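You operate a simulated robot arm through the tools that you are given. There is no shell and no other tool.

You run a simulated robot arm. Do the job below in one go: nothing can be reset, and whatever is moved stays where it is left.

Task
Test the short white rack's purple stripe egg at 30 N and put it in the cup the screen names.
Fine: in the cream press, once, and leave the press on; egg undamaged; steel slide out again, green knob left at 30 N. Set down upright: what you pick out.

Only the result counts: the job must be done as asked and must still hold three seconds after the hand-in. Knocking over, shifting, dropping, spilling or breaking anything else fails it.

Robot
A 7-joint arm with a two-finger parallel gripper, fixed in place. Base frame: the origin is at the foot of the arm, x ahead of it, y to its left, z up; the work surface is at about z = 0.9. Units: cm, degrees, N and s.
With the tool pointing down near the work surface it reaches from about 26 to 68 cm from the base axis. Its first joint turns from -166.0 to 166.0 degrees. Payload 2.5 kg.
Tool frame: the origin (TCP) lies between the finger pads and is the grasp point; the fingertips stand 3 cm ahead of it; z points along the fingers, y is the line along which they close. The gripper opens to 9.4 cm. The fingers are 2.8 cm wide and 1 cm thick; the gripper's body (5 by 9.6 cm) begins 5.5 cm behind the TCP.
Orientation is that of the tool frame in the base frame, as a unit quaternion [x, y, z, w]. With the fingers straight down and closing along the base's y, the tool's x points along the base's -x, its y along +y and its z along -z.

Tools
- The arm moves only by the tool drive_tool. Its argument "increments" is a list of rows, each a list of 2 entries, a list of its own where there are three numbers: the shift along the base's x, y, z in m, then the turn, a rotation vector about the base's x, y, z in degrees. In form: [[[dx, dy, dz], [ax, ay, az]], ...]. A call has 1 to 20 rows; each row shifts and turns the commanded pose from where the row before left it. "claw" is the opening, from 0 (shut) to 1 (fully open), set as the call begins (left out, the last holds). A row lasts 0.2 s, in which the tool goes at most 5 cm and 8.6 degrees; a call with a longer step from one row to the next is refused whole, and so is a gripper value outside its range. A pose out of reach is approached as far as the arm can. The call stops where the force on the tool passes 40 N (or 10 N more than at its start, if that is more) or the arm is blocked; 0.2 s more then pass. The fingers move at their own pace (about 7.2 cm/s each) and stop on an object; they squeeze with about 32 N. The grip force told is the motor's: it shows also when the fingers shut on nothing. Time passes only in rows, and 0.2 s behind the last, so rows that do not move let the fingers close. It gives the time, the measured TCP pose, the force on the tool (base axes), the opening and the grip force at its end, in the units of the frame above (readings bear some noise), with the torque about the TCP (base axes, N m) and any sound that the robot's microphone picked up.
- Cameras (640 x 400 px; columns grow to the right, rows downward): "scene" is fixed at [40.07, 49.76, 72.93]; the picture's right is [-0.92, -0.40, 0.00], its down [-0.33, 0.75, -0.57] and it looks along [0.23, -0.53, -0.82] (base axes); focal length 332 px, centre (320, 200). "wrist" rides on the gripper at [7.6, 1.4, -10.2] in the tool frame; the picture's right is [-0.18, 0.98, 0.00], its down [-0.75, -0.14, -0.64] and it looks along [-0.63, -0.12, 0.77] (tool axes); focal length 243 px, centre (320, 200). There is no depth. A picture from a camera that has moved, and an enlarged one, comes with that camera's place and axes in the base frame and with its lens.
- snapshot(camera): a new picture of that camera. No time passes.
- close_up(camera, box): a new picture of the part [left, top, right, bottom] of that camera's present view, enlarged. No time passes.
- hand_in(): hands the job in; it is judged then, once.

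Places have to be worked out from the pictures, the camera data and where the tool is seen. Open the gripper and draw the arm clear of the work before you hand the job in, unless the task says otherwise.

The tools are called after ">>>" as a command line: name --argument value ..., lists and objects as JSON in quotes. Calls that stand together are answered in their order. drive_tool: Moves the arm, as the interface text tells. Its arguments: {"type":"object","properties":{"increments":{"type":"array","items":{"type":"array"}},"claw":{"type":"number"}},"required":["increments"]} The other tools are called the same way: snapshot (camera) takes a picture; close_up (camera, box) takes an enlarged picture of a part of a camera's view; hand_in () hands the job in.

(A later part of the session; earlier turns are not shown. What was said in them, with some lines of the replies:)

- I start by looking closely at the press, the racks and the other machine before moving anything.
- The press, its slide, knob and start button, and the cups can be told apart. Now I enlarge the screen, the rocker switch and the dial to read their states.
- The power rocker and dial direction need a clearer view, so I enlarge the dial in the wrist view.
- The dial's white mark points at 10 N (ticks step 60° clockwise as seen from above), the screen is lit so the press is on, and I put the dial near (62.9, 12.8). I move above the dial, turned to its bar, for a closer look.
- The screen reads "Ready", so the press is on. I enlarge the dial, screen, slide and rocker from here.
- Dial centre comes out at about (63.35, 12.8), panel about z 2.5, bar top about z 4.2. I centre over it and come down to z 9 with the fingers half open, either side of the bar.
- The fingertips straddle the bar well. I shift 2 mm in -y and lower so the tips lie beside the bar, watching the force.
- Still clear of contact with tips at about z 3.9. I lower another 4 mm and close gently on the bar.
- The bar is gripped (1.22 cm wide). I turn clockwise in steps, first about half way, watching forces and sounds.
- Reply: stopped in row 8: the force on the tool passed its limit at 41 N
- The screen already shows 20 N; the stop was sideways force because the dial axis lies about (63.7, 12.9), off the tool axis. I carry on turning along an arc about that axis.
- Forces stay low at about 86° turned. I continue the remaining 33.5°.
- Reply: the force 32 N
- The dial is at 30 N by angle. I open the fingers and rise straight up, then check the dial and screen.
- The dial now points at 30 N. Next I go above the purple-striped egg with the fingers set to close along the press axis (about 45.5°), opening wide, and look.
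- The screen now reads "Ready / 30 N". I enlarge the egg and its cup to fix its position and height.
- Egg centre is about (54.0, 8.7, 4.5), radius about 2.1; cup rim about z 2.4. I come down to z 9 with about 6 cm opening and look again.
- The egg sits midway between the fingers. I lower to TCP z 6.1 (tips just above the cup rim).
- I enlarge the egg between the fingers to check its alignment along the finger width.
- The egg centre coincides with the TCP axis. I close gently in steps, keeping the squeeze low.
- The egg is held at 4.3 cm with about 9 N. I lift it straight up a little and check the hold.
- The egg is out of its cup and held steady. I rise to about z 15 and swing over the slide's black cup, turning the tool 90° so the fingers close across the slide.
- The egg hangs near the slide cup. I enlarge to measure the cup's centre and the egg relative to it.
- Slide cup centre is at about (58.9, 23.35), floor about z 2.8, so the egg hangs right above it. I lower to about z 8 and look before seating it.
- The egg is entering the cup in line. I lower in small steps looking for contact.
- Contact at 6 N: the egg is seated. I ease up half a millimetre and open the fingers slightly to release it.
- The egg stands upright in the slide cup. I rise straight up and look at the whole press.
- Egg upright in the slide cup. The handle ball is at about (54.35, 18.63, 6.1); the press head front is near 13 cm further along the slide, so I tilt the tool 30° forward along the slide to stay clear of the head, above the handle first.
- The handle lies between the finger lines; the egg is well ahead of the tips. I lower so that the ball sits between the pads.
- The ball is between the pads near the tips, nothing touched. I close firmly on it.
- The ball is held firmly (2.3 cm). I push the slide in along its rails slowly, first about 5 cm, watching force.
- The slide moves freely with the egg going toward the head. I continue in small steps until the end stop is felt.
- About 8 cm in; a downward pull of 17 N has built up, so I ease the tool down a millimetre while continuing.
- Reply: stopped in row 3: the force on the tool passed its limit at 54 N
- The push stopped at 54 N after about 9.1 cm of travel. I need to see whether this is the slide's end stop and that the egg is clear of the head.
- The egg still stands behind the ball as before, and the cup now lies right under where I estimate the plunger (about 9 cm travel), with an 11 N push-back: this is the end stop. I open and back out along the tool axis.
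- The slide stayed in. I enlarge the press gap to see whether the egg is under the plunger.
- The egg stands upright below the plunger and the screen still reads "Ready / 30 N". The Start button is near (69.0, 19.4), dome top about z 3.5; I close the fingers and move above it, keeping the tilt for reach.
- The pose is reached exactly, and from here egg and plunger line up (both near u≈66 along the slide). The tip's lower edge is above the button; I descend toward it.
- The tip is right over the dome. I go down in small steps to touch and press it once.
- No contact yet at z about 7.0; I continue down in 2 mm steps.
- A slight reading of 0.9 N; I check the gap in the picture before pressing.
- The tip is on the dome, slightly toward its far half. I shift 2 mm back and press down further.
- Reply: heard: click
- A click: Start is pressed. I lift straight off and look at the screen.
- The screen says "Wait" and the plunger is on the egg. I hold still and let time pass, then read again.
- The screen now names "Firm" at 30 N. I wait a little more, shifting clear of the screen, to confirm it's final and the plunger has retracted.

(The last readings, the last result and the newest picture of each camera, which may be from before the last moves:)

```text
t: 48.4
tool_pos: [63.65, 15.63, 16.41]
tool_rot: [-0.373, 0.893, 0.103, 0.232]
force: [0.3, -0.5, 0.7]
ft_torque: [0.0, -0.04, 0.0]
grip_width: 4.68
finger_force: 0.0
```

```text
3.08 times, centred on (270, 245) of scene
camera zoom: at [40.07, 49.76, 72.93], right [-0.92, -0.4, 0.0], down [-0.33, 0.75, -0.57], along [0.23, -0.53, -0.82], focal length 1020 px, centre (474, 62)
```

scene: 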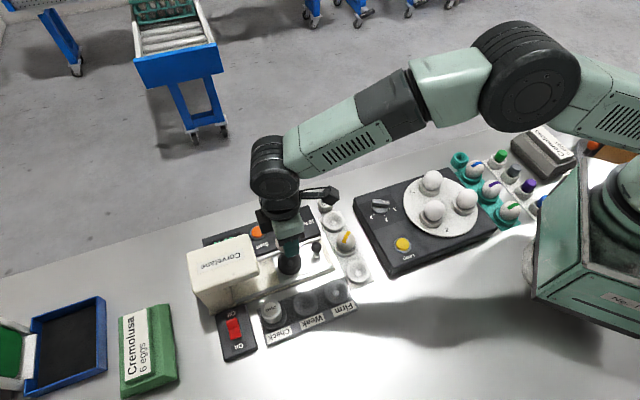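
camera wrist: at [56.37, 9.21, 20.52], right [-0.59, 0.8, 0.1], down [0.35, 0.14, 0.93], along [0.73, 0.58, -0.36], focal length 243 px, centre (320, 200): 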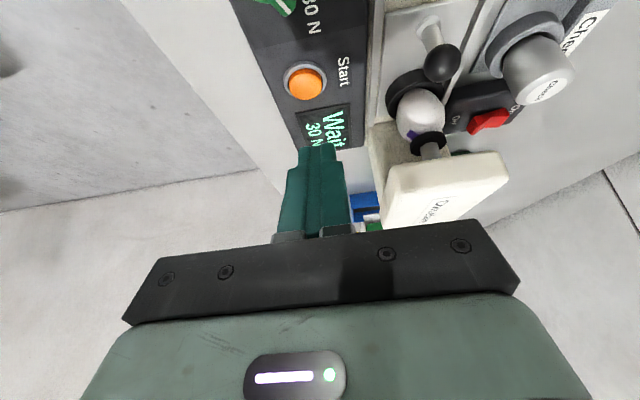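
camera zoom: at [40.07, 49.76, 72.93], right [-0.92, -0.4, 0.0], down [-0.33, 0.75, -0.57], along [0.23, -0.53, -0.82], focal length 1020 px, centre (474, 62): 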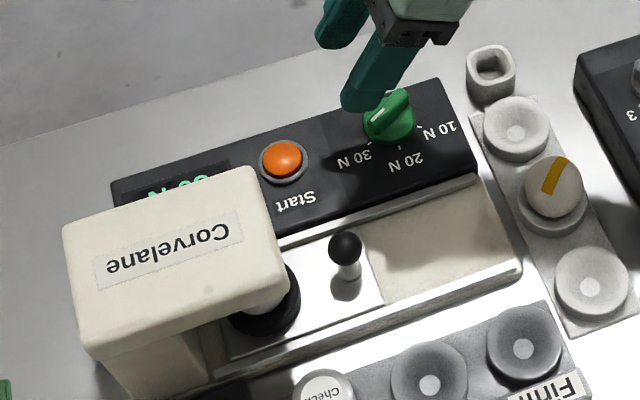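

Result is final: "Firm", plunger retracted, egg intact. I go back to the slide handle by the same path I left it.

>>> drive_tool --increments '[[[-0.022, 0.02, 0.001], [0, 0, 0]], [[-0.022, 0.02, 0.001], [0, 0, 0]], [[-0.0225, 0.0205, 0.0015], [0, 0, 0]], [[0, 0, -0.02], [0, 0, 0]], [[0.0105, 0.0108, -0.026], [0, 0, 0]], [[0, 0, 0], [0, 0, 0]]]' --claw 0.48

>>> snapshot --camera "wrist"

>>> close_up --camera "scene" --box '[180, 180, 360, 310]'

```text
t: 49.8
tool_pos: [58.07, 22.74, 12.08]
tool_rot: [-0.372, 0.892, 0.103, 0.233]
force: [-0.1, -0.4, -0.4]
ft_torque: [0.0, 0.0, 0.01]
grip_width: 4.5
finger_force: 0.1
```

```text
taken
camera wrist: at [48.81, 15.28, 17.29], right [-0.59, 0.8, 0.1], down [0.35, 0.14, 0.93], along [0.73, 0.58, -0.36], focal length 243 px, centre (320, 200)
```

wrist: 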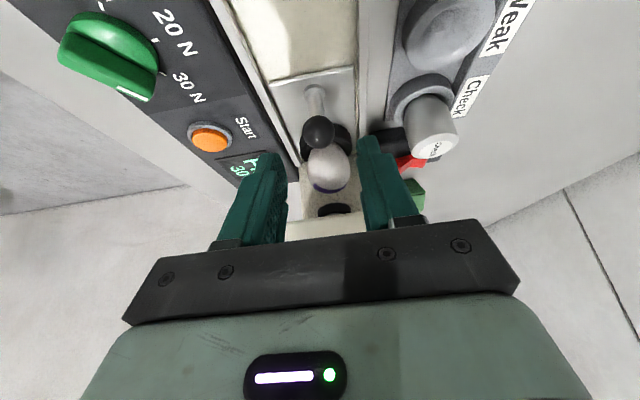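

```text
3.08 times, centred on (270, 245) of scene
camera zoom: at [40.07, 49.76, 72.93], right [-0.92, -0.4, 0.0], down [-0.33, 0.75, -0.57], along [0.23, -0.53, -0.82], focal length 1020 px, centre (474, 62)
```

zoom: 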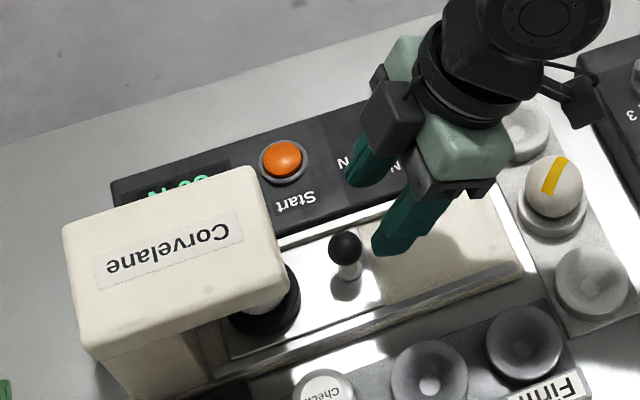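

In line with the handle; I move down the tool axis so the ball is between the pads again, then close.

>>> drive_tool --increments '[[[0.0085, 0.0085, -0.02], [0, 0, 0]], [[0.0075, 0.007, -0.017], [0, 0, 0]], [[0.0052, 0.0045, -0.0125], [0, 0, 0]], [[0, 0, 0], [0, 0, 0]]]'

>>> snapshot --camera "wrist"

```text
t: 50.8
tool_pos: [60.17, 24.88, 7.05]
tool_rot: [-0.372, 0.892, 0.104, 0.233]
force: [-0.2, 0.2, -0.8]
ft_torque: [-0.02, 0.02, 0.0]
grip_width: 4.53
finger_force: 0.0
```

```text
taken
camera wrist: at [50.97, 17.33, 12.34], right [-0.59, 0.8, 0.1], down [0.35, 0.14, 0.93], along [0.73, 0.58, -0.36], focal length 243 px, centre (320, 200)
```

wrist: 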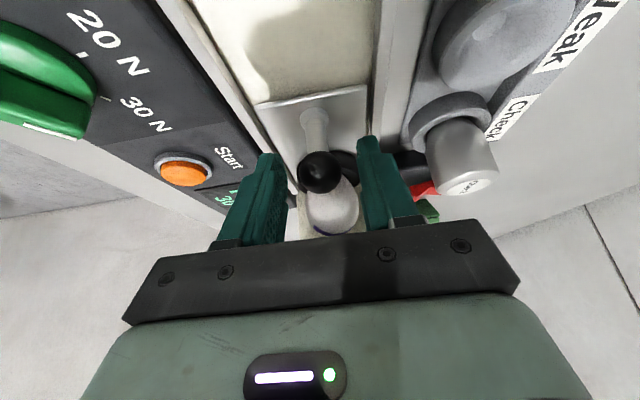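

The ball sits between the pads as before. I close on it and then draw the slide out slowly along its rails.

>>> drive_tool --increments '[[[0, 0, 0], [0, 0, 0]], [[0, 0, 0], [0, 0, 0]], [[0, 0, 0], [0, 0, 0]]]' --claw 0.1

>>> drive_tool --increments '[[[-0.002, -0.002, 0], [0, 0, 0]], [[-0.0042, -0.0043, 0], [0, 0, 0]], [[-0.005, -0.0051, 0], [0, 0, 0]], [[-0.005, -0.0051, 0], [0, 0, 0]], [[-0.005, -0.0051, 0], [0, 0, 0]], [[-0.0042, -0.0043, 0], [0, 0, 0]], [[-0.002, -0.002, 0], [0, 0, 0]]]'

>>> close_up --camera "scene" --box '[180, 180, 360, 310]'

```text
t: 51.6
tool_pos: [60.16, 24.64, 7.08]
tool_rot: [-0.373, 0.892, 0.104, 0.233]
force: [-0.2, 1.2, -1.3]
ft_torque: [-0.18, -0.51, 0.08]
grip_width: 2.28
finger_force: 45.0
```

```text
t: 53.2
tool_pos: [57.45, 22.07, 7.05]
tool_rot: [-0.372, 0.893, 0.103, 0.233]
force: [-1.4, 2.6, -2.5]
ft_torque: [-0.01, -0.7, 0.06]
grip_width: 2.29
finger_force: 44.8
```

```text
3.08 times, centred on (270, 245) of scene
camera zoom: at [40.07, 49.76, 72.93], right [-0.92, -0.4, 0.0], down [-0.33, 0.75, -0.57], along [0.23, -0.53, -0.82], focal length 1020 px, centre (474, 62)
```

zoom: 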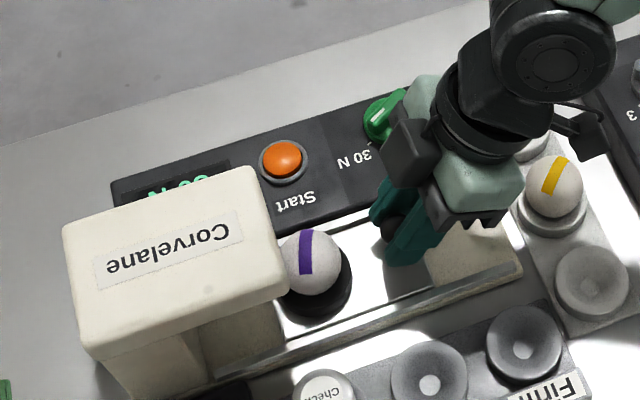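

The slide comes out smoothly with the egg standing. I draw it the remaining 5 cm, gently at the end.

>>> drive_tool --increments '[[[-0.002, -0.002, 0], [0, 0, 0]], [[-0.0045, -0.0045, 0], [0, 0, 0]], [[-0.005, -0.005, 0], [0, 0, 0]], [[-0.005, -0.005, 0], [0, 0, 0]], [[-0.005, -0.005, 0], [0, 0, 0]], [[-0.005, -0.005, 0], [0, 0, 0]], [[-0.004, -0.004, 0], [0, 0, 0]], [[-0.003, -0.003, 0], [0, 0, 0]], [[-0.002, -0.002, 0], [0, 0, 0]]]'

>>> close_up --camera "scene" --box '[180, 180, 360, 310]'

```text
t: 55.2
tool_pos: [53.85, 18.49, 7.01]
tool_rot: [-0.372, 0.893, 0.103, 0.233]
force: [-0.5, 1.6, -5.3]
ft_torque: [0.16, -0.72, -0.08]
grip_width: 2.28
finger_force: 44.8
```

```text
3.08 times, centred on (270, 245) of scene
camera zoom: at [40.07, 49.76, 72.93], right [-0.92, -0.4, 0.0], down [-0.33, 0.75, -0.57], along [0.23, -0.53, -0.82], focal length 1020 px, centre (474, 62)
```

zoom: 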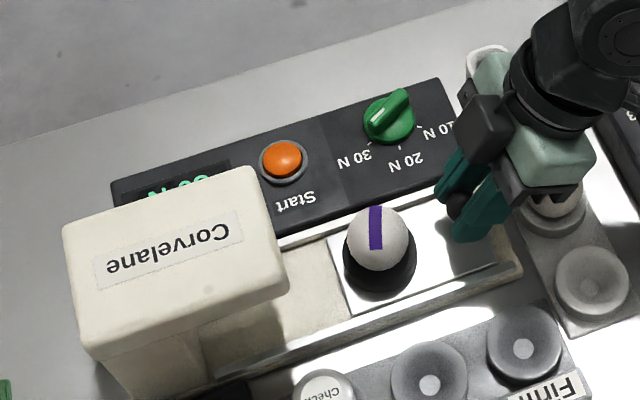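

Nearly at the original place. I pull a few millimetres more to feel the outer stop.

>>> drive_tool --increments '[[[-0.001, -0.001, -0.0005], [0, 0, 0]], [[-0.001, -0.001, 0], [0, 0, 0]], [[0, 0, 0], [0, 0, 0]]]'

```text
t: 56.0
tool_pos: [53.83, 18.31, 7.12]
tool_rot: [-0.373, 0.891, 0.104, 0.235]
force: [23.4, 17.4, -19.8]
ft_torque: [-0.11, -0.56, -0.03]
grip_width: 2.29
finger_force: 44.6
```

29 N of resistance: the slide is at its outer stop. I relieve the pull, open, and back out along the tool axis.

>>> drive_tool --increments '[[[0.001, 0.001, 0], [0, 0, 0]], [[0, 0, 0], [0, 0, 0]]]'

>>> drive_tool --increments '[[[0, 0, 0], [0, 0, 0]], [[0, 0, 0], [0, 0, 0]], [[0, 0, 0], [0, 0, 0]]]' --claw 0.48

>>> drive_tool --increments '[[[0, 0, 0.01], [0, 0, 0]], [[0, 0, 0.02], [0, 0, 0]], [[0, 0, 0.03], [0, 0, 0]], [[0, 0, 0.04], [0, 0, 0]], [[0, 0, 0.01], [0, 0, 0]]]'

>>> snapshot --camera "wrist"

>>> close_up --camera "scene" --box '[180, 180, 360, 310]'

```text
t: 56.6
tool_pos: [53.84, 18.49, 7.12]
tool_rot: [-0.374, 0.892, 0.104, 0.232]
force: [2.3, 7.2, 6.4]
ft_torque: [0.26, -0.86, 0.01]
grip_width: 2.27
finger_force: 45.5
```

```text
t: 57.4
tool_pos: [53.7, 18.32, 7.07]
tool_rot: [-0.372, 0.893, 0.103, 0.233]
force: [-0.1, -0.1, 0.8]
ft_torque: [0.01, -0.02, 0.01]
grip_width: 4.52
finger_force: 0.0
```

```text
t: 58.6
tool_pos: [53.76, 18.51, 18.09]
tool_rot: [-0.372, 0.893, 0.103, 0.233]
force: [-0.7, 0.6, 0.0]
ft_torque: [-0.02, 0.02, 0.0]
grip_width: 4.5
finger_force: 0.0
```

```text
taken
camera wrist: at [44.53, 11.02, 23.37], right [-0.59, 0.8, 0.1], down [0.35, 0.14, 0.93], along [0.73, 0.58, -0.36], focal length 243 px, centre (320, 200)
```

wrist: 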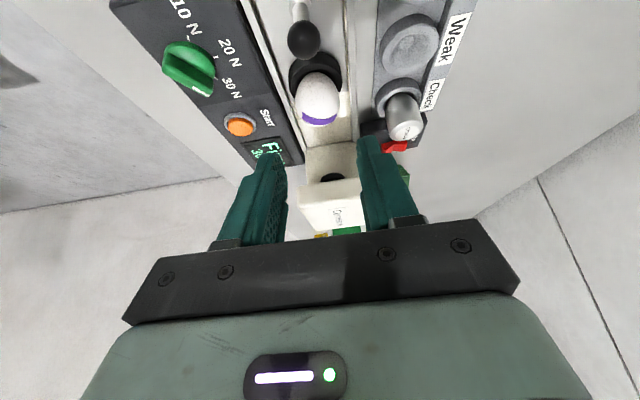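

```text
3.08 times, centred on (270, 245) of scene
camera zoom: at [40.07, 49.76, 72.93], right [-0.92, -0.4, 0.0], down [-0.33, 0.75, -0.57], along [0.23, -0.53, -0.82], focal length 1020 px, centre (474, 62)
```

zoom: 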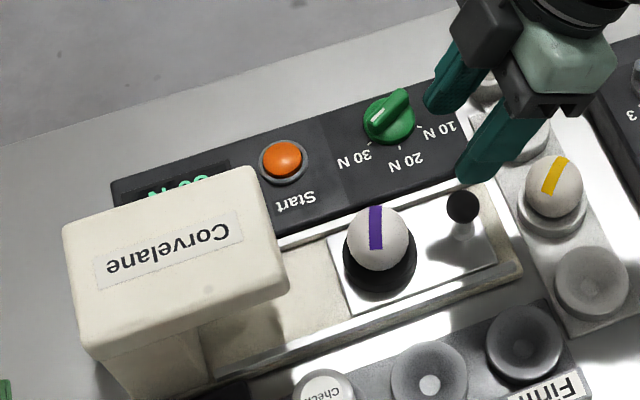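

Slide is out, egg upright and whole, dial at 30 N. I bring the tool upright again and move above the egg.

>>> drive_tool --increments '[[[0.0, 0.0, 0], [-5.35, 5.25, 0]], [[0.0128, 0.012, 0], [-5.35, 5.25, 0]], [[0.0128, 0.012, 0], [-5.35, 5.25, 0]], [[0.0128, 0.012, 0], [-5.35, 5.25, 0]], [[0.0128, 0.012, -0.01], [0, 0, 0]], [[0, 0, 0], [0, 0, 0]]]' --claw 0.66

>>> snapshot --camera "wrist"

>>> close_up --camera "wrist" --box '[240, 50, 400, 150]'

```text
t: 60.0
tool_pos: [59.0, 23.25, 17.07]
tool_rot: [-0.384, 0.923, 0.002, -0.006]
force: [-0.2, -0.2, 1.1]
ft_torque: [-0.04, 0.03, 0.01]
grip_width: 6.18
finger_force: 0.0
```

```text
taken
camera wrist: at [52.59, 18.71, 27.46], right [-0.57, 0.82, 0.01], down [0.64, 0.44, 0.63], along [0.52, 0.36, -0.77], focal length 243 px, centre (320, 200)
```

wrist: 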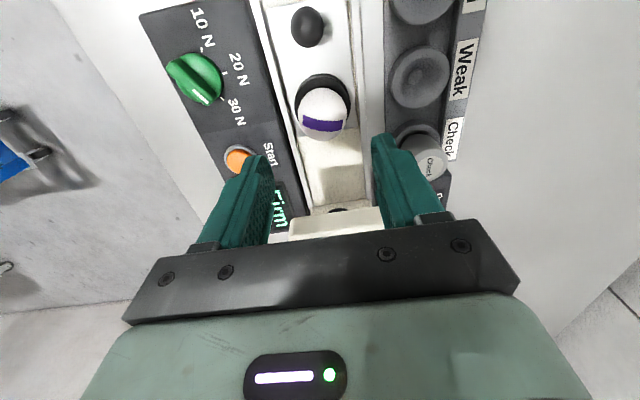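

```text
4.00 times, centred on (320, 100) of wrist
camera zoom: at [52.59, 18.71, 27.46], right [-0.57, 0.82, 0.01], down [0.64, 0.44, 0.63], along [0.52, 0.36, -0.77], focal length 970 px, centre (320, 600)
```

zoom: 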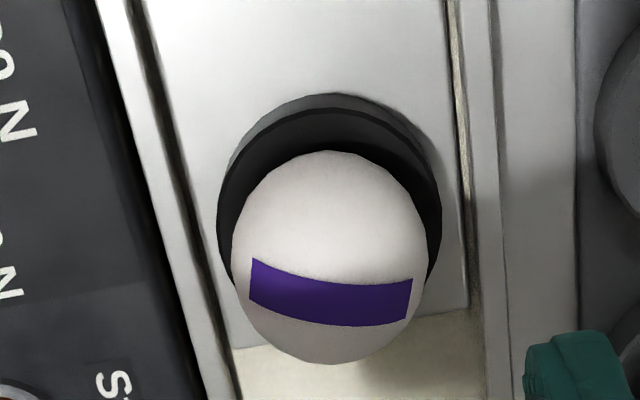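

The egg is at about (58.94, 23.4), as placed. I lower over it to the height used for placing.

>>> drive_tool --increments '[[[-0.0005, 0.001, -0.03], [0, 0, 0]], [[0, 0, -0.03], [0, 0, 0]], [[0, 0, -0.015], [0, 0, 0]], [[0, 0, 0], [0, 0, 0]]]'

>>> close_up --camera "wrist" --box '[230, 80, 410, 220]'

```text
t: 61.0
tool_pos: [58.82, 23.33, 9.44]
tool_rot: [-0.385, 0.923, 0.003, -0.005]
force: [0.0, 0.9, 1.1]
ft_torque: [0.0, 0.01, 0.04]
grip_width: 6.2
finger_force: 0.0
```

```text
2.86 times, centred on (320, 150) of wrist
camera zoom: at [52.53, 18.77, 19.94], right [-0.57, 0.82, 0.01], down [0.64, 0.43, 0.64], along [0.52, 0.36, -0.77], focal length 693 px, centre (320, 343)
```

zoom: 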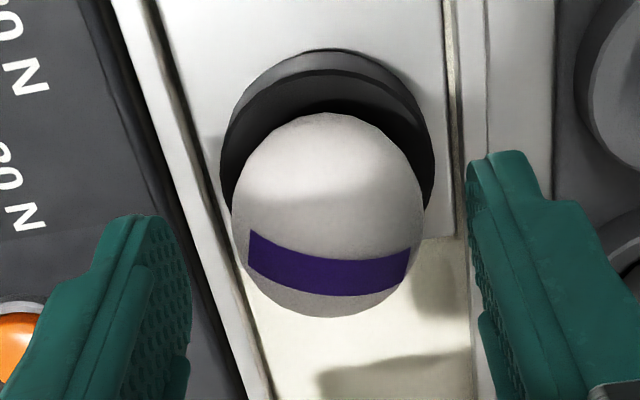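

Well centred. I lower to z 7.5 and close gently as before.

>>> drive_tool --increments '[[[0.0005, 0, -0.01], [0, 0, 0]], [[0, 0, -0.0095], [0, 0, 0]], [[0, 0, 0], [0, 0, 0]]]'

>>> drive_tool --increments '[[[0, 0, 0], [0, 0, 0]], [[0, 0, 0], [0, 0, 0]]]' --claw 0.47

>>> drive_tool --increments '[[[0, 0, 0], [0, 0, 0]], [[0, 0, 0], [0, 0, 0]], [[0, 0, 0], [0, 0, 0]]]' --claw 0.42

```text
t: 61.8
tool_pos: [58.92, 23.34, 7.58]
tool_rot: [-0.385, 0.923, 0.002, -0.006]
force: [-0.5, -0.8, 0.9]
ft_torque: [0.01, 0.01, 0.01]
grip_width: 6.2
finger_force: 0.0
```

```text
t: 62.4
tool_pos: [58.91, 23.36, 7.53]
tool_rot: [-0.384, 0.923, 0.001, -0.006]
force: [-0.5, -0.6, -0.8]
ft_torque: [-0.01, 0.04, 0.01]
grip_width: 4.41
finger_force: 0.0
```

```text
t: 63.2
tool_pos: [58.93, 23.21, 7.63]
tool_rot: [-0.384, 0.923, 0.003, -0.005]
force: [-0.8, -0.2, 0.3]
ft_torque: [-0.01, -0.01, -0.01]
grip_width: 4.33
finger_force: 8.8
```

Held at 4.33 cm with 9 N. I lift straight up, then carry the egg above the Firm cup at roughly (46.8, 25.7).

>>> drive_tool --increments '[[[0, 0, 0.006], [0, 0, 0]], [[0, 0, 0.014], [0, 0, 0]], [[0, 0, 0.025], [0, 0, 0]], [[0, 0, 0.03], [0, 0, 0]], [[-0.02, 0.004, 0], [0, 0, 0]], [[-0.025, 0.005, 0], [0, 0, 0]], [[-0.025, 0.005, 0], [0, 0, 0]], [[-0.025, 0.005, 0], [0, 0, 0]], [[-0.02, 0.004, 0], [0, 0, 0]], [[-0.006, 0.001, 0], [0, 0, 0]], [[0, 0, 0], [0, 0, 0]]]' --claw 0.4

>>> snapshot --camera "wrist"

>>> snapshot --camera "scene"

```text
t: 65.6
tool_pos: [46.76, 25.63, 15.11]
tool_rot: [-0.385, 0.923, 0.002, -0.005]
force: [1.3, 0.1, -0.8]
ft_torque: [0.0, -0.02, -0.01]
grip_width: 4.32
finger_force: 9.2
```

```text
taken
camera wrist: at [40.41, 21.19, 25.52], right [-0.57, 0.82, 0.01], down [0.64, 0.43, 0.63], along [0.52, 0.36, -0.77], focal length 243 px, centre (320, 200)
```

wrist: 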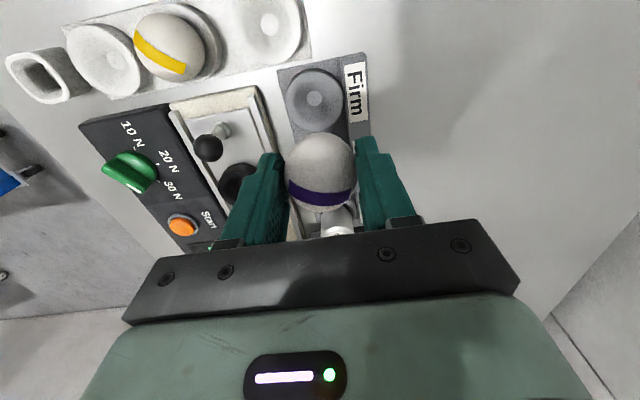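

```text
taken
```

scene: 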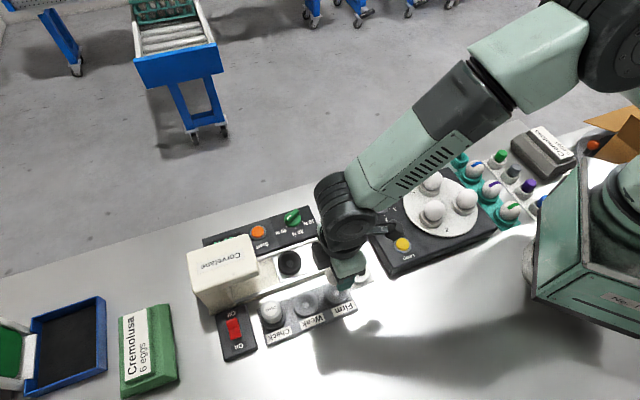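

The Firm cup is visible just before the egg. I enlarge to measure its centre.

>>> close_up --camera "wrist" --box '[256, 55, 384, 135]'

>>> close_up --camera "scene" --box '[270, 240, 390, 330]'

```text
5.00 times, centred on (320, 95) of wrist
camera zoom: at [40.41, 21.19, 25.52], right [-0.57, 0.82, 0.01], down [0.64, 0.43, 0.63], along [0.52, 0.36, -0.77], focal length 1213 px, centre (320, 725)
```

zoom: 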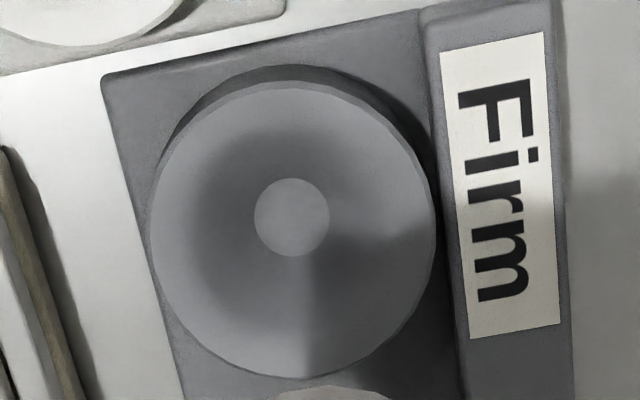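

```text
4.44 times, centred on (330, 285) of scene
camera zoom: at [40.07, 49.76, 72.93], right [-0.92, -0.4, 0.0], down [-0.33, 0.75, -0.57], along [0.23, -0.53, -0.82], focal length 1474 px, centre (276, -178)
```

zoom: 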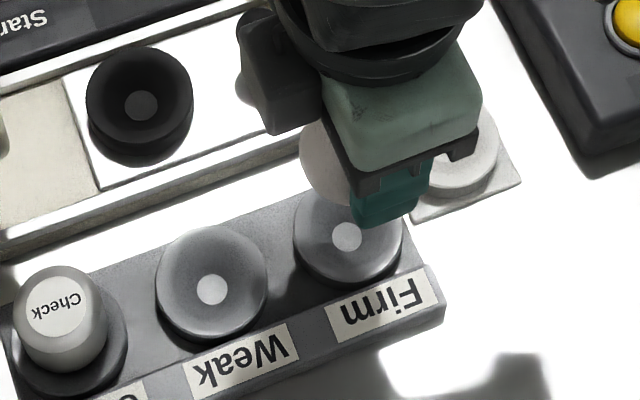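

Firm cup centre is about (46.85, 25.0), floor about z 1.0–1.5, so the egg should seat with the TCP near z 6. I shift over it and descend to about z 8.

>>> drive_tool --increments '[[[0.001, -0.0062, 0], [0, 0, 0]], [[0, 0, -0.025], [0, 0, 0]], [[0, 0, -0.025], [0, 0, 0]], [[0, 0, -0.02], [0, 0, 0]], [[0, 0, 0], [0, 0, 0]]]'

>>> snapshot --camera "wrist"

>>> close_up --camera "scene" --box '[270, 240, 390, 330]'

```text
t: 66.8
tool_pos: [46.99, 25.02, 8.04]
tool_rot: [-0.385, 0.923, 0.003, -0.005]
force: [-0.6, -0.6, -1.3]
ft_torque: [0.01, -0.02, 0.01]
grip_width: 4.32
finger_force: 8.9
```

```text
taken
camera wrist: at [40.54, 20.53, 18.46], right [-0.57, 0.82, 0.01], down [0.64, 0.43, 0.63], along [0.52, 0.36, -0.77], focal length 243 px, centre (320, 200)
```

wrist: 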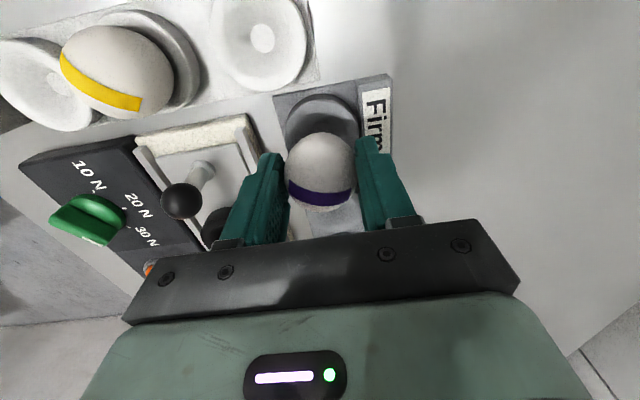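

```text
4.44 times, centred on (330, 285) of scene
camera zoom: at [40.07, 49.76, 72.93], right [-0.92, -0.4, 0.0], down [-0.33, 0.75, -0.57], along [0.23, -0.53, -0.82], focal length 1474 px, centre (276, -178)
```

zoom: 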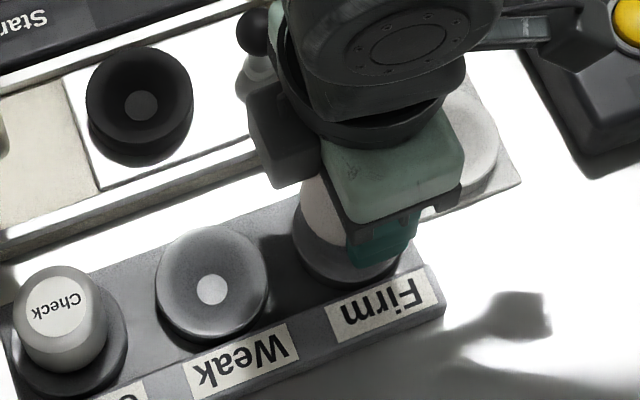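

The egg is just above the cup. I check its alignment with the cup rim up close.

>>> close_up --camera "wrist" --box '[250, 80, 390, 220]'

```text
2.86 times, centred on (320, 150) of wrist
camera zoom: at [40.54, 20.53, 18.46], right [-0.57, 0.82, 0.01], down [0.64, 0.43, 0.63], along [0.52, 0.36, -0.77], focal length 693 px, centre (320, 343)
```

zoom: 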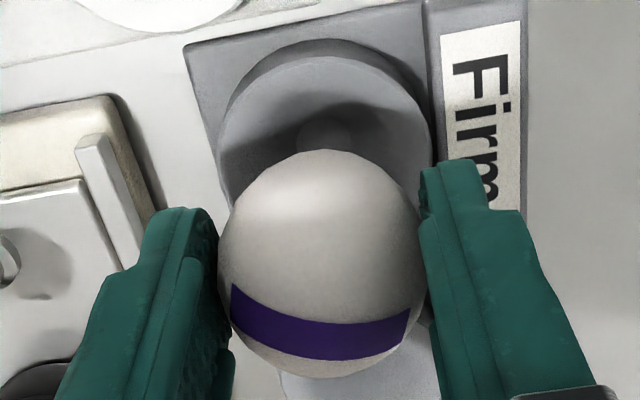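

Alignment is within about 2 mm; I shift 1.5 mm in -x and lower towards the cup.

>>> drive_tool --increments '[[[-0.0015, -0.0003, -0.005], [0, 0, 0]], [[0, 0, -0.005], [0, 0, 0]], [[0, 0, -0.003], [0, 0, 0]], [[0, 0, 0], [0, 0, 0]]]'

>>> drive_tool --increments '[[[0, 0, -0.002], [0, 0, 0]], [[0, 0, 0], [0, 0, 0]]]'

>>> close_up --camera "wrist" --box '[250, 80, 390, 220]'

```text
t: 67.8
tool_pos: [46.75, 25.09, 6.84]
tool_rot: [-0.384, 0.923, 0.002, -0.006]
force: [0.6, -0.1, -0.9]
ft_torque: [0.0, 0.03, -0.01]
grip_width: 4.31
finger_force: 8.8
```

```text
t: 68.4
tool_pos: [46.72, 24.99, 6.5]
tool_rot: [-0.384, 0.923, 0.003, -0.005]
force: [0.3, -0.4, -1.5]
ft_torque: [0.0, 0.01, -0.03]
grip_width: 4.35
finger_force: 8.6
```

```text
2.86 times, centred on (320, 150) of wrist
camera zoom: at [40.43, 20.49, 17.0], right [-0.57, 0.82, 0.01], down [0.64, 0.43, 0.63], along [0.52, 0.36, -0.77], focal length 693 px, centre (320, 343)
```

zoom: 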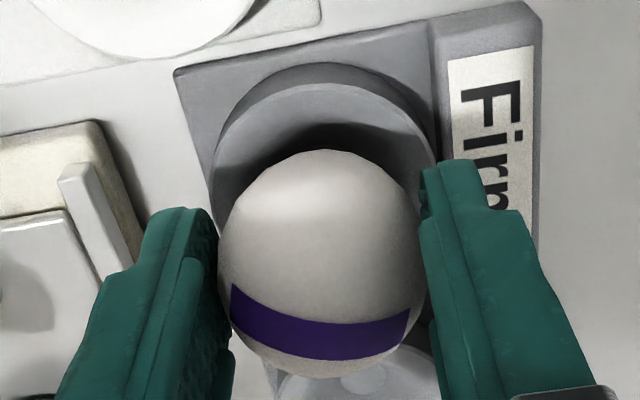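

Close to the seat; one more millimetre shift and I lower in small steps looking for contact.

>>> drive_tool --increments '[[[-0.001, -0.0007, -0.002], [0, 0, 0]], [[0, 0, 0], [0, 0, 0]]]'

>>> drive_tool --increments '[[[0, 0, -0.002], [0, 0, 0]], [[0, 0, 0], [0, 0, 0]]]'

>>> drive_tool --increments '[[[0, 0, -0.0015], [0, 0, 0]], [[0, 0, 0], [0, 0, 0]]]'

```text
t: 69.0
tool_pos: [46.64, 24.9, 6.35]
tool_rot: [-0.384, 0.923, 0.002, -0.006]
force: [1.1, -1.1, -0.4]
ft_torque: [0.0, -0.04, -0.02]
grip_width: 4.33
finger_force: 8.6
```

```text
t: 69.6
tool_pos: [46.54, 24.93, 6.26]
tool_rot: [-0.385, 0.923, 0.003, -0.006]
force: [-0.5, 1.0, 0.1]
ft_torque: [0.0, 0.02, 0.0]
grip_width: 4.33
finger_force: 9.1
```

```text
t: 70.2
tool_pos: [46.79, 25.01, 5.96]
tool_rot: [-0.384, 0.923, 0.002, -0.006]
force: [-0.7, -0.2, -0.3]
ft_torque: [-0.05, 0.01, 0.03]
grip_width: 4.31
finger_force: 8.8
```

No contact yet at z about 6.0; I continue in 1.5 mm steps.

>>> drive_tool --increments '[[[0, 0, -0.0015], [0, 0, 0]], [[0, 0, 0], [0, 0, 0]]]'

>>> drive_tool --increments '[[[0, 0, -0.0012], [0, 0, 0]], [[0, 0, 0], [0, 0, 0]]]'

```text
t: 70.8
tool_pos: [46.67, 24.87, 5.84]
tool_rot: [-0.385, 0.923, 0.002, -0.005]
force: [0.3, -1.2, 1.7]
ft_torque: [0.0, -0.01, 0.0]
grip_width: 4.33
finger_force: 8.7
```

```text
t: 71.4
tool_pos: [46.67, 24.89, 5.83]
tool_rot: [-0.385, 0.923, 0.002, -0.004]
force: [0.3, -3.4, 8.8]
ft_torque: [-0.1, -0.08, -0.01]
grip_width: 4.33
finger_force: 9.1
```

Contact at about 9 N up with a slight -y push. I ease up half a millimetre, shift slightly toward -y, and look.

>>> drive_tool --increments '[[[0, -0.0007, 0.0005], [0, 0, 0]], [[0, 0, 0], [0, 0, 0]]]'

>>> close_up --camera "wrist" --box '[250, 80, 390, 220]'

>>> close_up --camera "scene" --box '[290, 255, 370, 315]'

```text
t: 72.0
tool_pos: [46.75, 24.99, 5.77]
tool_rot: [-0.384, 0.923, 0.003, -0.004]
force: [6.5, 3.5, 0.8]
ft_torque: [0.15, -0.22, 0.03]
grip_width: 4.3
finger_force: 9.2
```

```text
2.86 times, centred on (320, 150) of wrist
camera zoom: at [40.33, 20.39, 16.17], right [-0.57, 0.82, 0.01], down [0.64, 0.43, 0.64], along [0.52, 0.37, -0.77], focal length 693 px, centre (320, 343)
```

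zoom: 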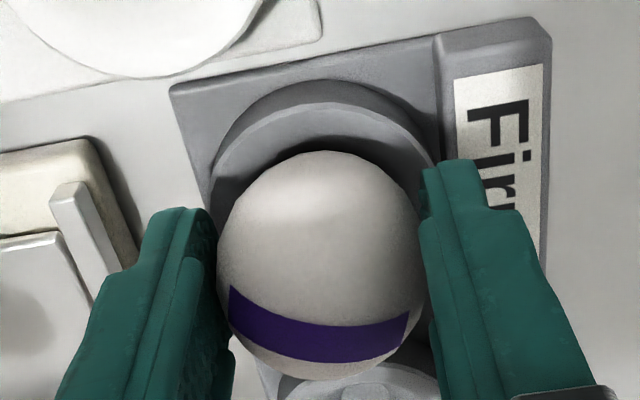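

```text
6.67 times, centred on (330, 285) of scene
camera zoom: at [40.07, 49.76, 72.93], right [-0.92, -0.4, 0.0], down [-0.33, 0.75, -0.57], along [0.23, -0.53, -0.82], focal length 2210 px, centre (253, -367)
```

zoom: 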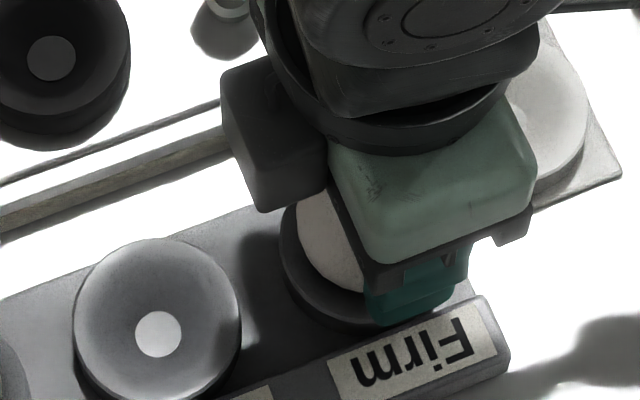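

Seating matches how it sat in the white rack (same rim-to-egg gap). I relieve the small sideways force and release the egg.

>>> drive_tool --increments '[[[0.0005, 0.0003, 0], [0, 0, 0]], [[0, 0, 0], [0, 0, 0]]]'

>>> drive_tool --increments '[[[0, 0, 0], [0, 0, 0]], [[0, 0, 0], [0, 0, 0]]]' --claw 0.475

>>> drive_tool --increments '[[[0, 0, 0], [0, 0, 0]], [[0, 0, 0], [0, 0, 0]]]' --claw 0.66

>>> close_up --camera "wrist" --box '[230, 70, 410, 220]'

```text
t: 72.6
tool_pos: [46.79, 24.97, 5.79]
tool_rot: [-0.384, 0.923, 0.003, -0.007]
force: [3.4, 2.0, 2.7]
ft_torque: [0.07, -0.09, -0.01]
grip_width: 4.3
finger_force: 9.3
```

```text
t: 73.2
tool_pos: [46.6, 24.91, 5.63]
tool_rot: [-0.384, 0.923, 0.002, -0.006]
force: [0.9, -1.1, -0.3]
ft_torque: [0.05, -0.02, 0.0]
grip_width: 4.47
finger_force: 0.1
```

```text
t: 73.8
tool_pos: [46.63, 24.88, 5.69]
tool_rot: [-0.385, 0.923, 0.002, -0.006]
force: [-0.1, 0.2, -0.2]
ft_torque: [0.02, 0.02, -0.01]
grip_width: 6.21
finger_force: 0.1
```

```text
2.67 times, centred on (320, 145) of wrist
camera zoom: at [40.35, 20.39, 16.21], right [-0.57, 0.82, 0.01], down [0.64, 0.43, 0.63], along [0.52, 0.36, -0.77], focal length 647 px, centre (320, 347)
```

zoom: 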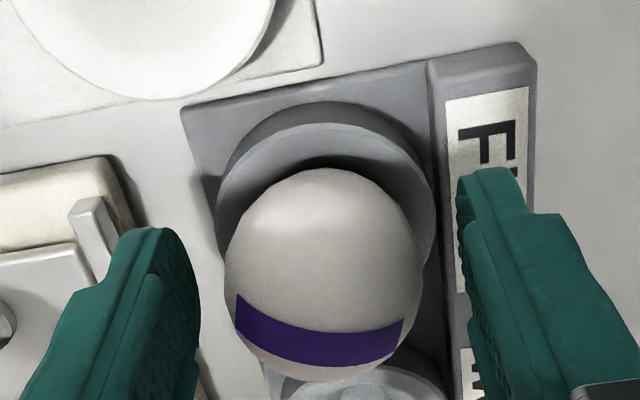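

The egg stands free in the Firm cup. I rise straight up clear of it and check everything.

>>> drive_tool --increments '[[[0, 0, 0.008], [0, 0, 0]], [[0, 0, 0.02], [0, 0, 0]], [[0, 0, 0.04], [0, 0, 0]], [[0, 0, 0.04], [0, 0, 0]], [[0, 0, 0.04], [0, 0, 0]], [[-0.03, -0.02, 0.02], [0, 0, 0]], [[-0.03, -0.03, 0.01], [0, 0, 0]], [[-0.03, -0.03, 0], [0, 0, 0]], [[0, 0, 0], [0, 0, 0]]]'

>>> snapshot --camera "wrist"

>>> snapshot --camera "scene"

>>> close_up --camera "scene" --box '[190, 190, 380, 350]'

```text
t: 75.8
tool_pos: [37.8, 16.94, 23.62]
tool_rot: [-0.384, 0.923, 0.002, -0.006]
force: [0.7, -0.2, 0.0]
ft_torque: [-0.01, 0.0, 0.0]
grip_width: 6.19
finger_force: 0.0
```

```text
taken
camera wrist: at [31.31, 12.34, 33.98], right [-0.57, 0.82, 0.01], down [0.64, 0.43, 0.63], along [0.52, 0.36, -0.77], focal length 243 px, centre (320, 200)
```

wrist: 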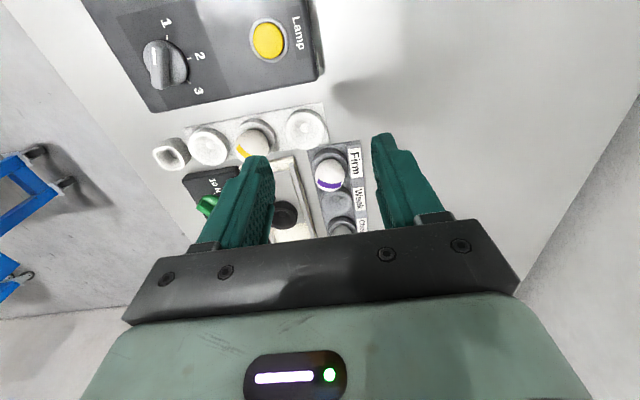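

```text
taken
```

scene: 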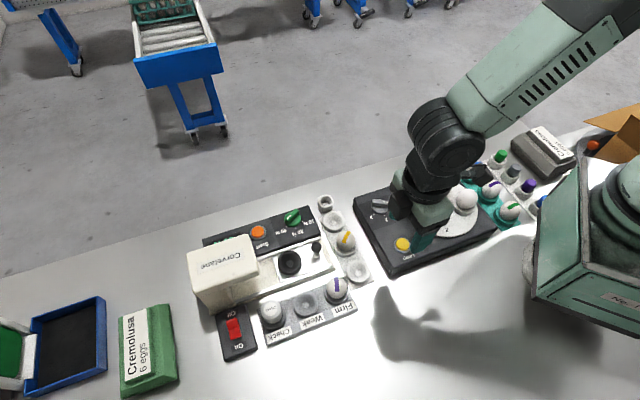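

```text
2.50 times, centred on (285, 270) of scene
camera zoom: at [40.07, 49.76, 72.93], right [-0.92, -0.4, 0.0], down [-0.33, 0.75, -0.57], along [0.23, -0.53, -0.82], focal length 829 px, centre (408, 25)
```

zoom: 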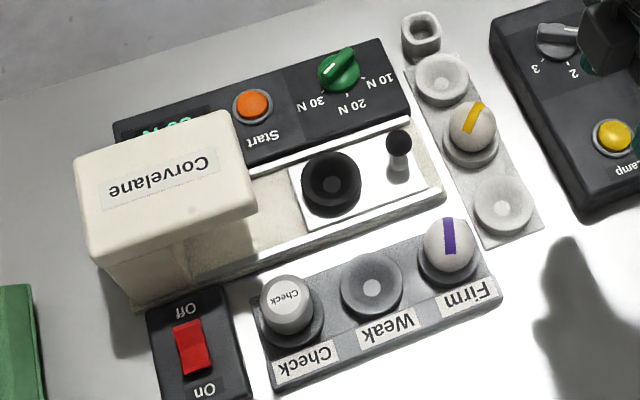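

The egg is in the Firm cup, the slide is out where it began, the dial is at 30 N and the screen is lit. I take one more close look at the egg and move the arm a little further clear.

>>> drive_tool --increments '[[[-0.02, -0.03, 0.03], [0, 0, 0]], [[0, -0.03, 0.03], [0, 0, 0]], [[0, 0, 0], [0, 0, 0]], [[0, 0, 0], [0, 0, 0]], [[0, 0, 0], [0, 0, 0]], [[0, 0, 0], [0, 0, 0]], [[0, 0, 0], [0, 0, 0]]]' --claw 1.0

>>> close_up --camera "scene" --box '[295, 250, 375, 310]'

>>> close_up --camera "scene" --box '[190, 190, 350, 290]'

>>> snapshot --camera "scene"

```text
t: 77.4
tool_pos: [35.59, 10.85, 29.48]
tool_rot: [-0.384, 0.923, 0.002, -0.006]
force: [-0.2, 0.3, -0.6]
ft_torque: [-0.01, 0.01, 0.02]
grip_width: 9.41
finger_force: 0.0
```

```text
6.67 times, centred on (335, 280) of scene
camera zoom: at [40.07, 49.76, 72.93], right [-0.92, -0.4, 0.0], down [-0.33, 0.75, -0.57], along [0.23, -0.53, -0.82], focal length 2210 px, centre (220, -333)
```

zoom: 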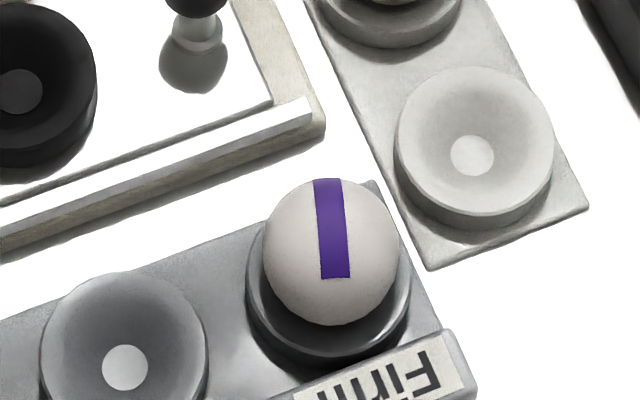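

```text
4.00 times, centred on (270, 240) of scene
camera zoom: at [40.07, 49.76, 72.93], right [-0.92, -0.4, 0.0], down [-0.33, 0.75, -0.57], along [0.23, -0.53, -0.82], focal length 1326 px, centre (520, 40)
```

zoom: 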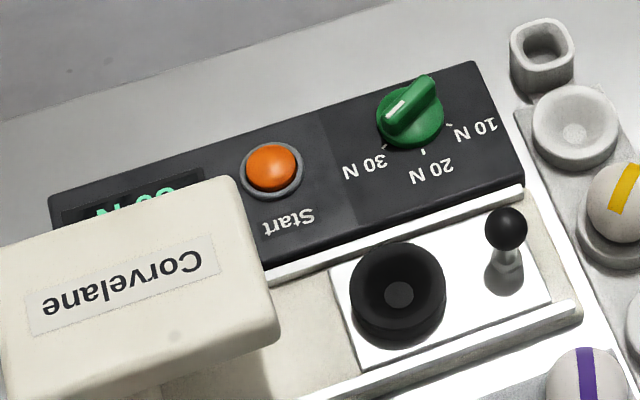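

```text
taken
```

scene: 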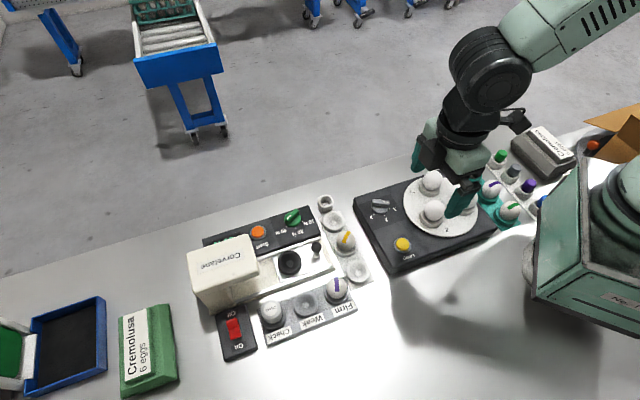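

The egg rests upright and whole in the Firm cup, and the slide is out. The dial is at 30 N, the press is on, the gripper is open and the arm is high and clear. I hand the job in.

>>> hand_in

```text
The job is handed in.
```

I tested the short white rack's purple stripe egg once in the cream press at 30 N. The screen named "Firm", and the egg now stands upright and undamaged in the Firm cup.

- **Press:** it is still on, the steel slide is back out at its outer stop, and the green knob is at 30 N.
- **Everything else:** the last pictures show nothing else knocked over or shifted. The Check piece was never touched.
- **Arm:** the gripper is open and the arm is clear of the work.

The job is handed in; the call returned no verdict.
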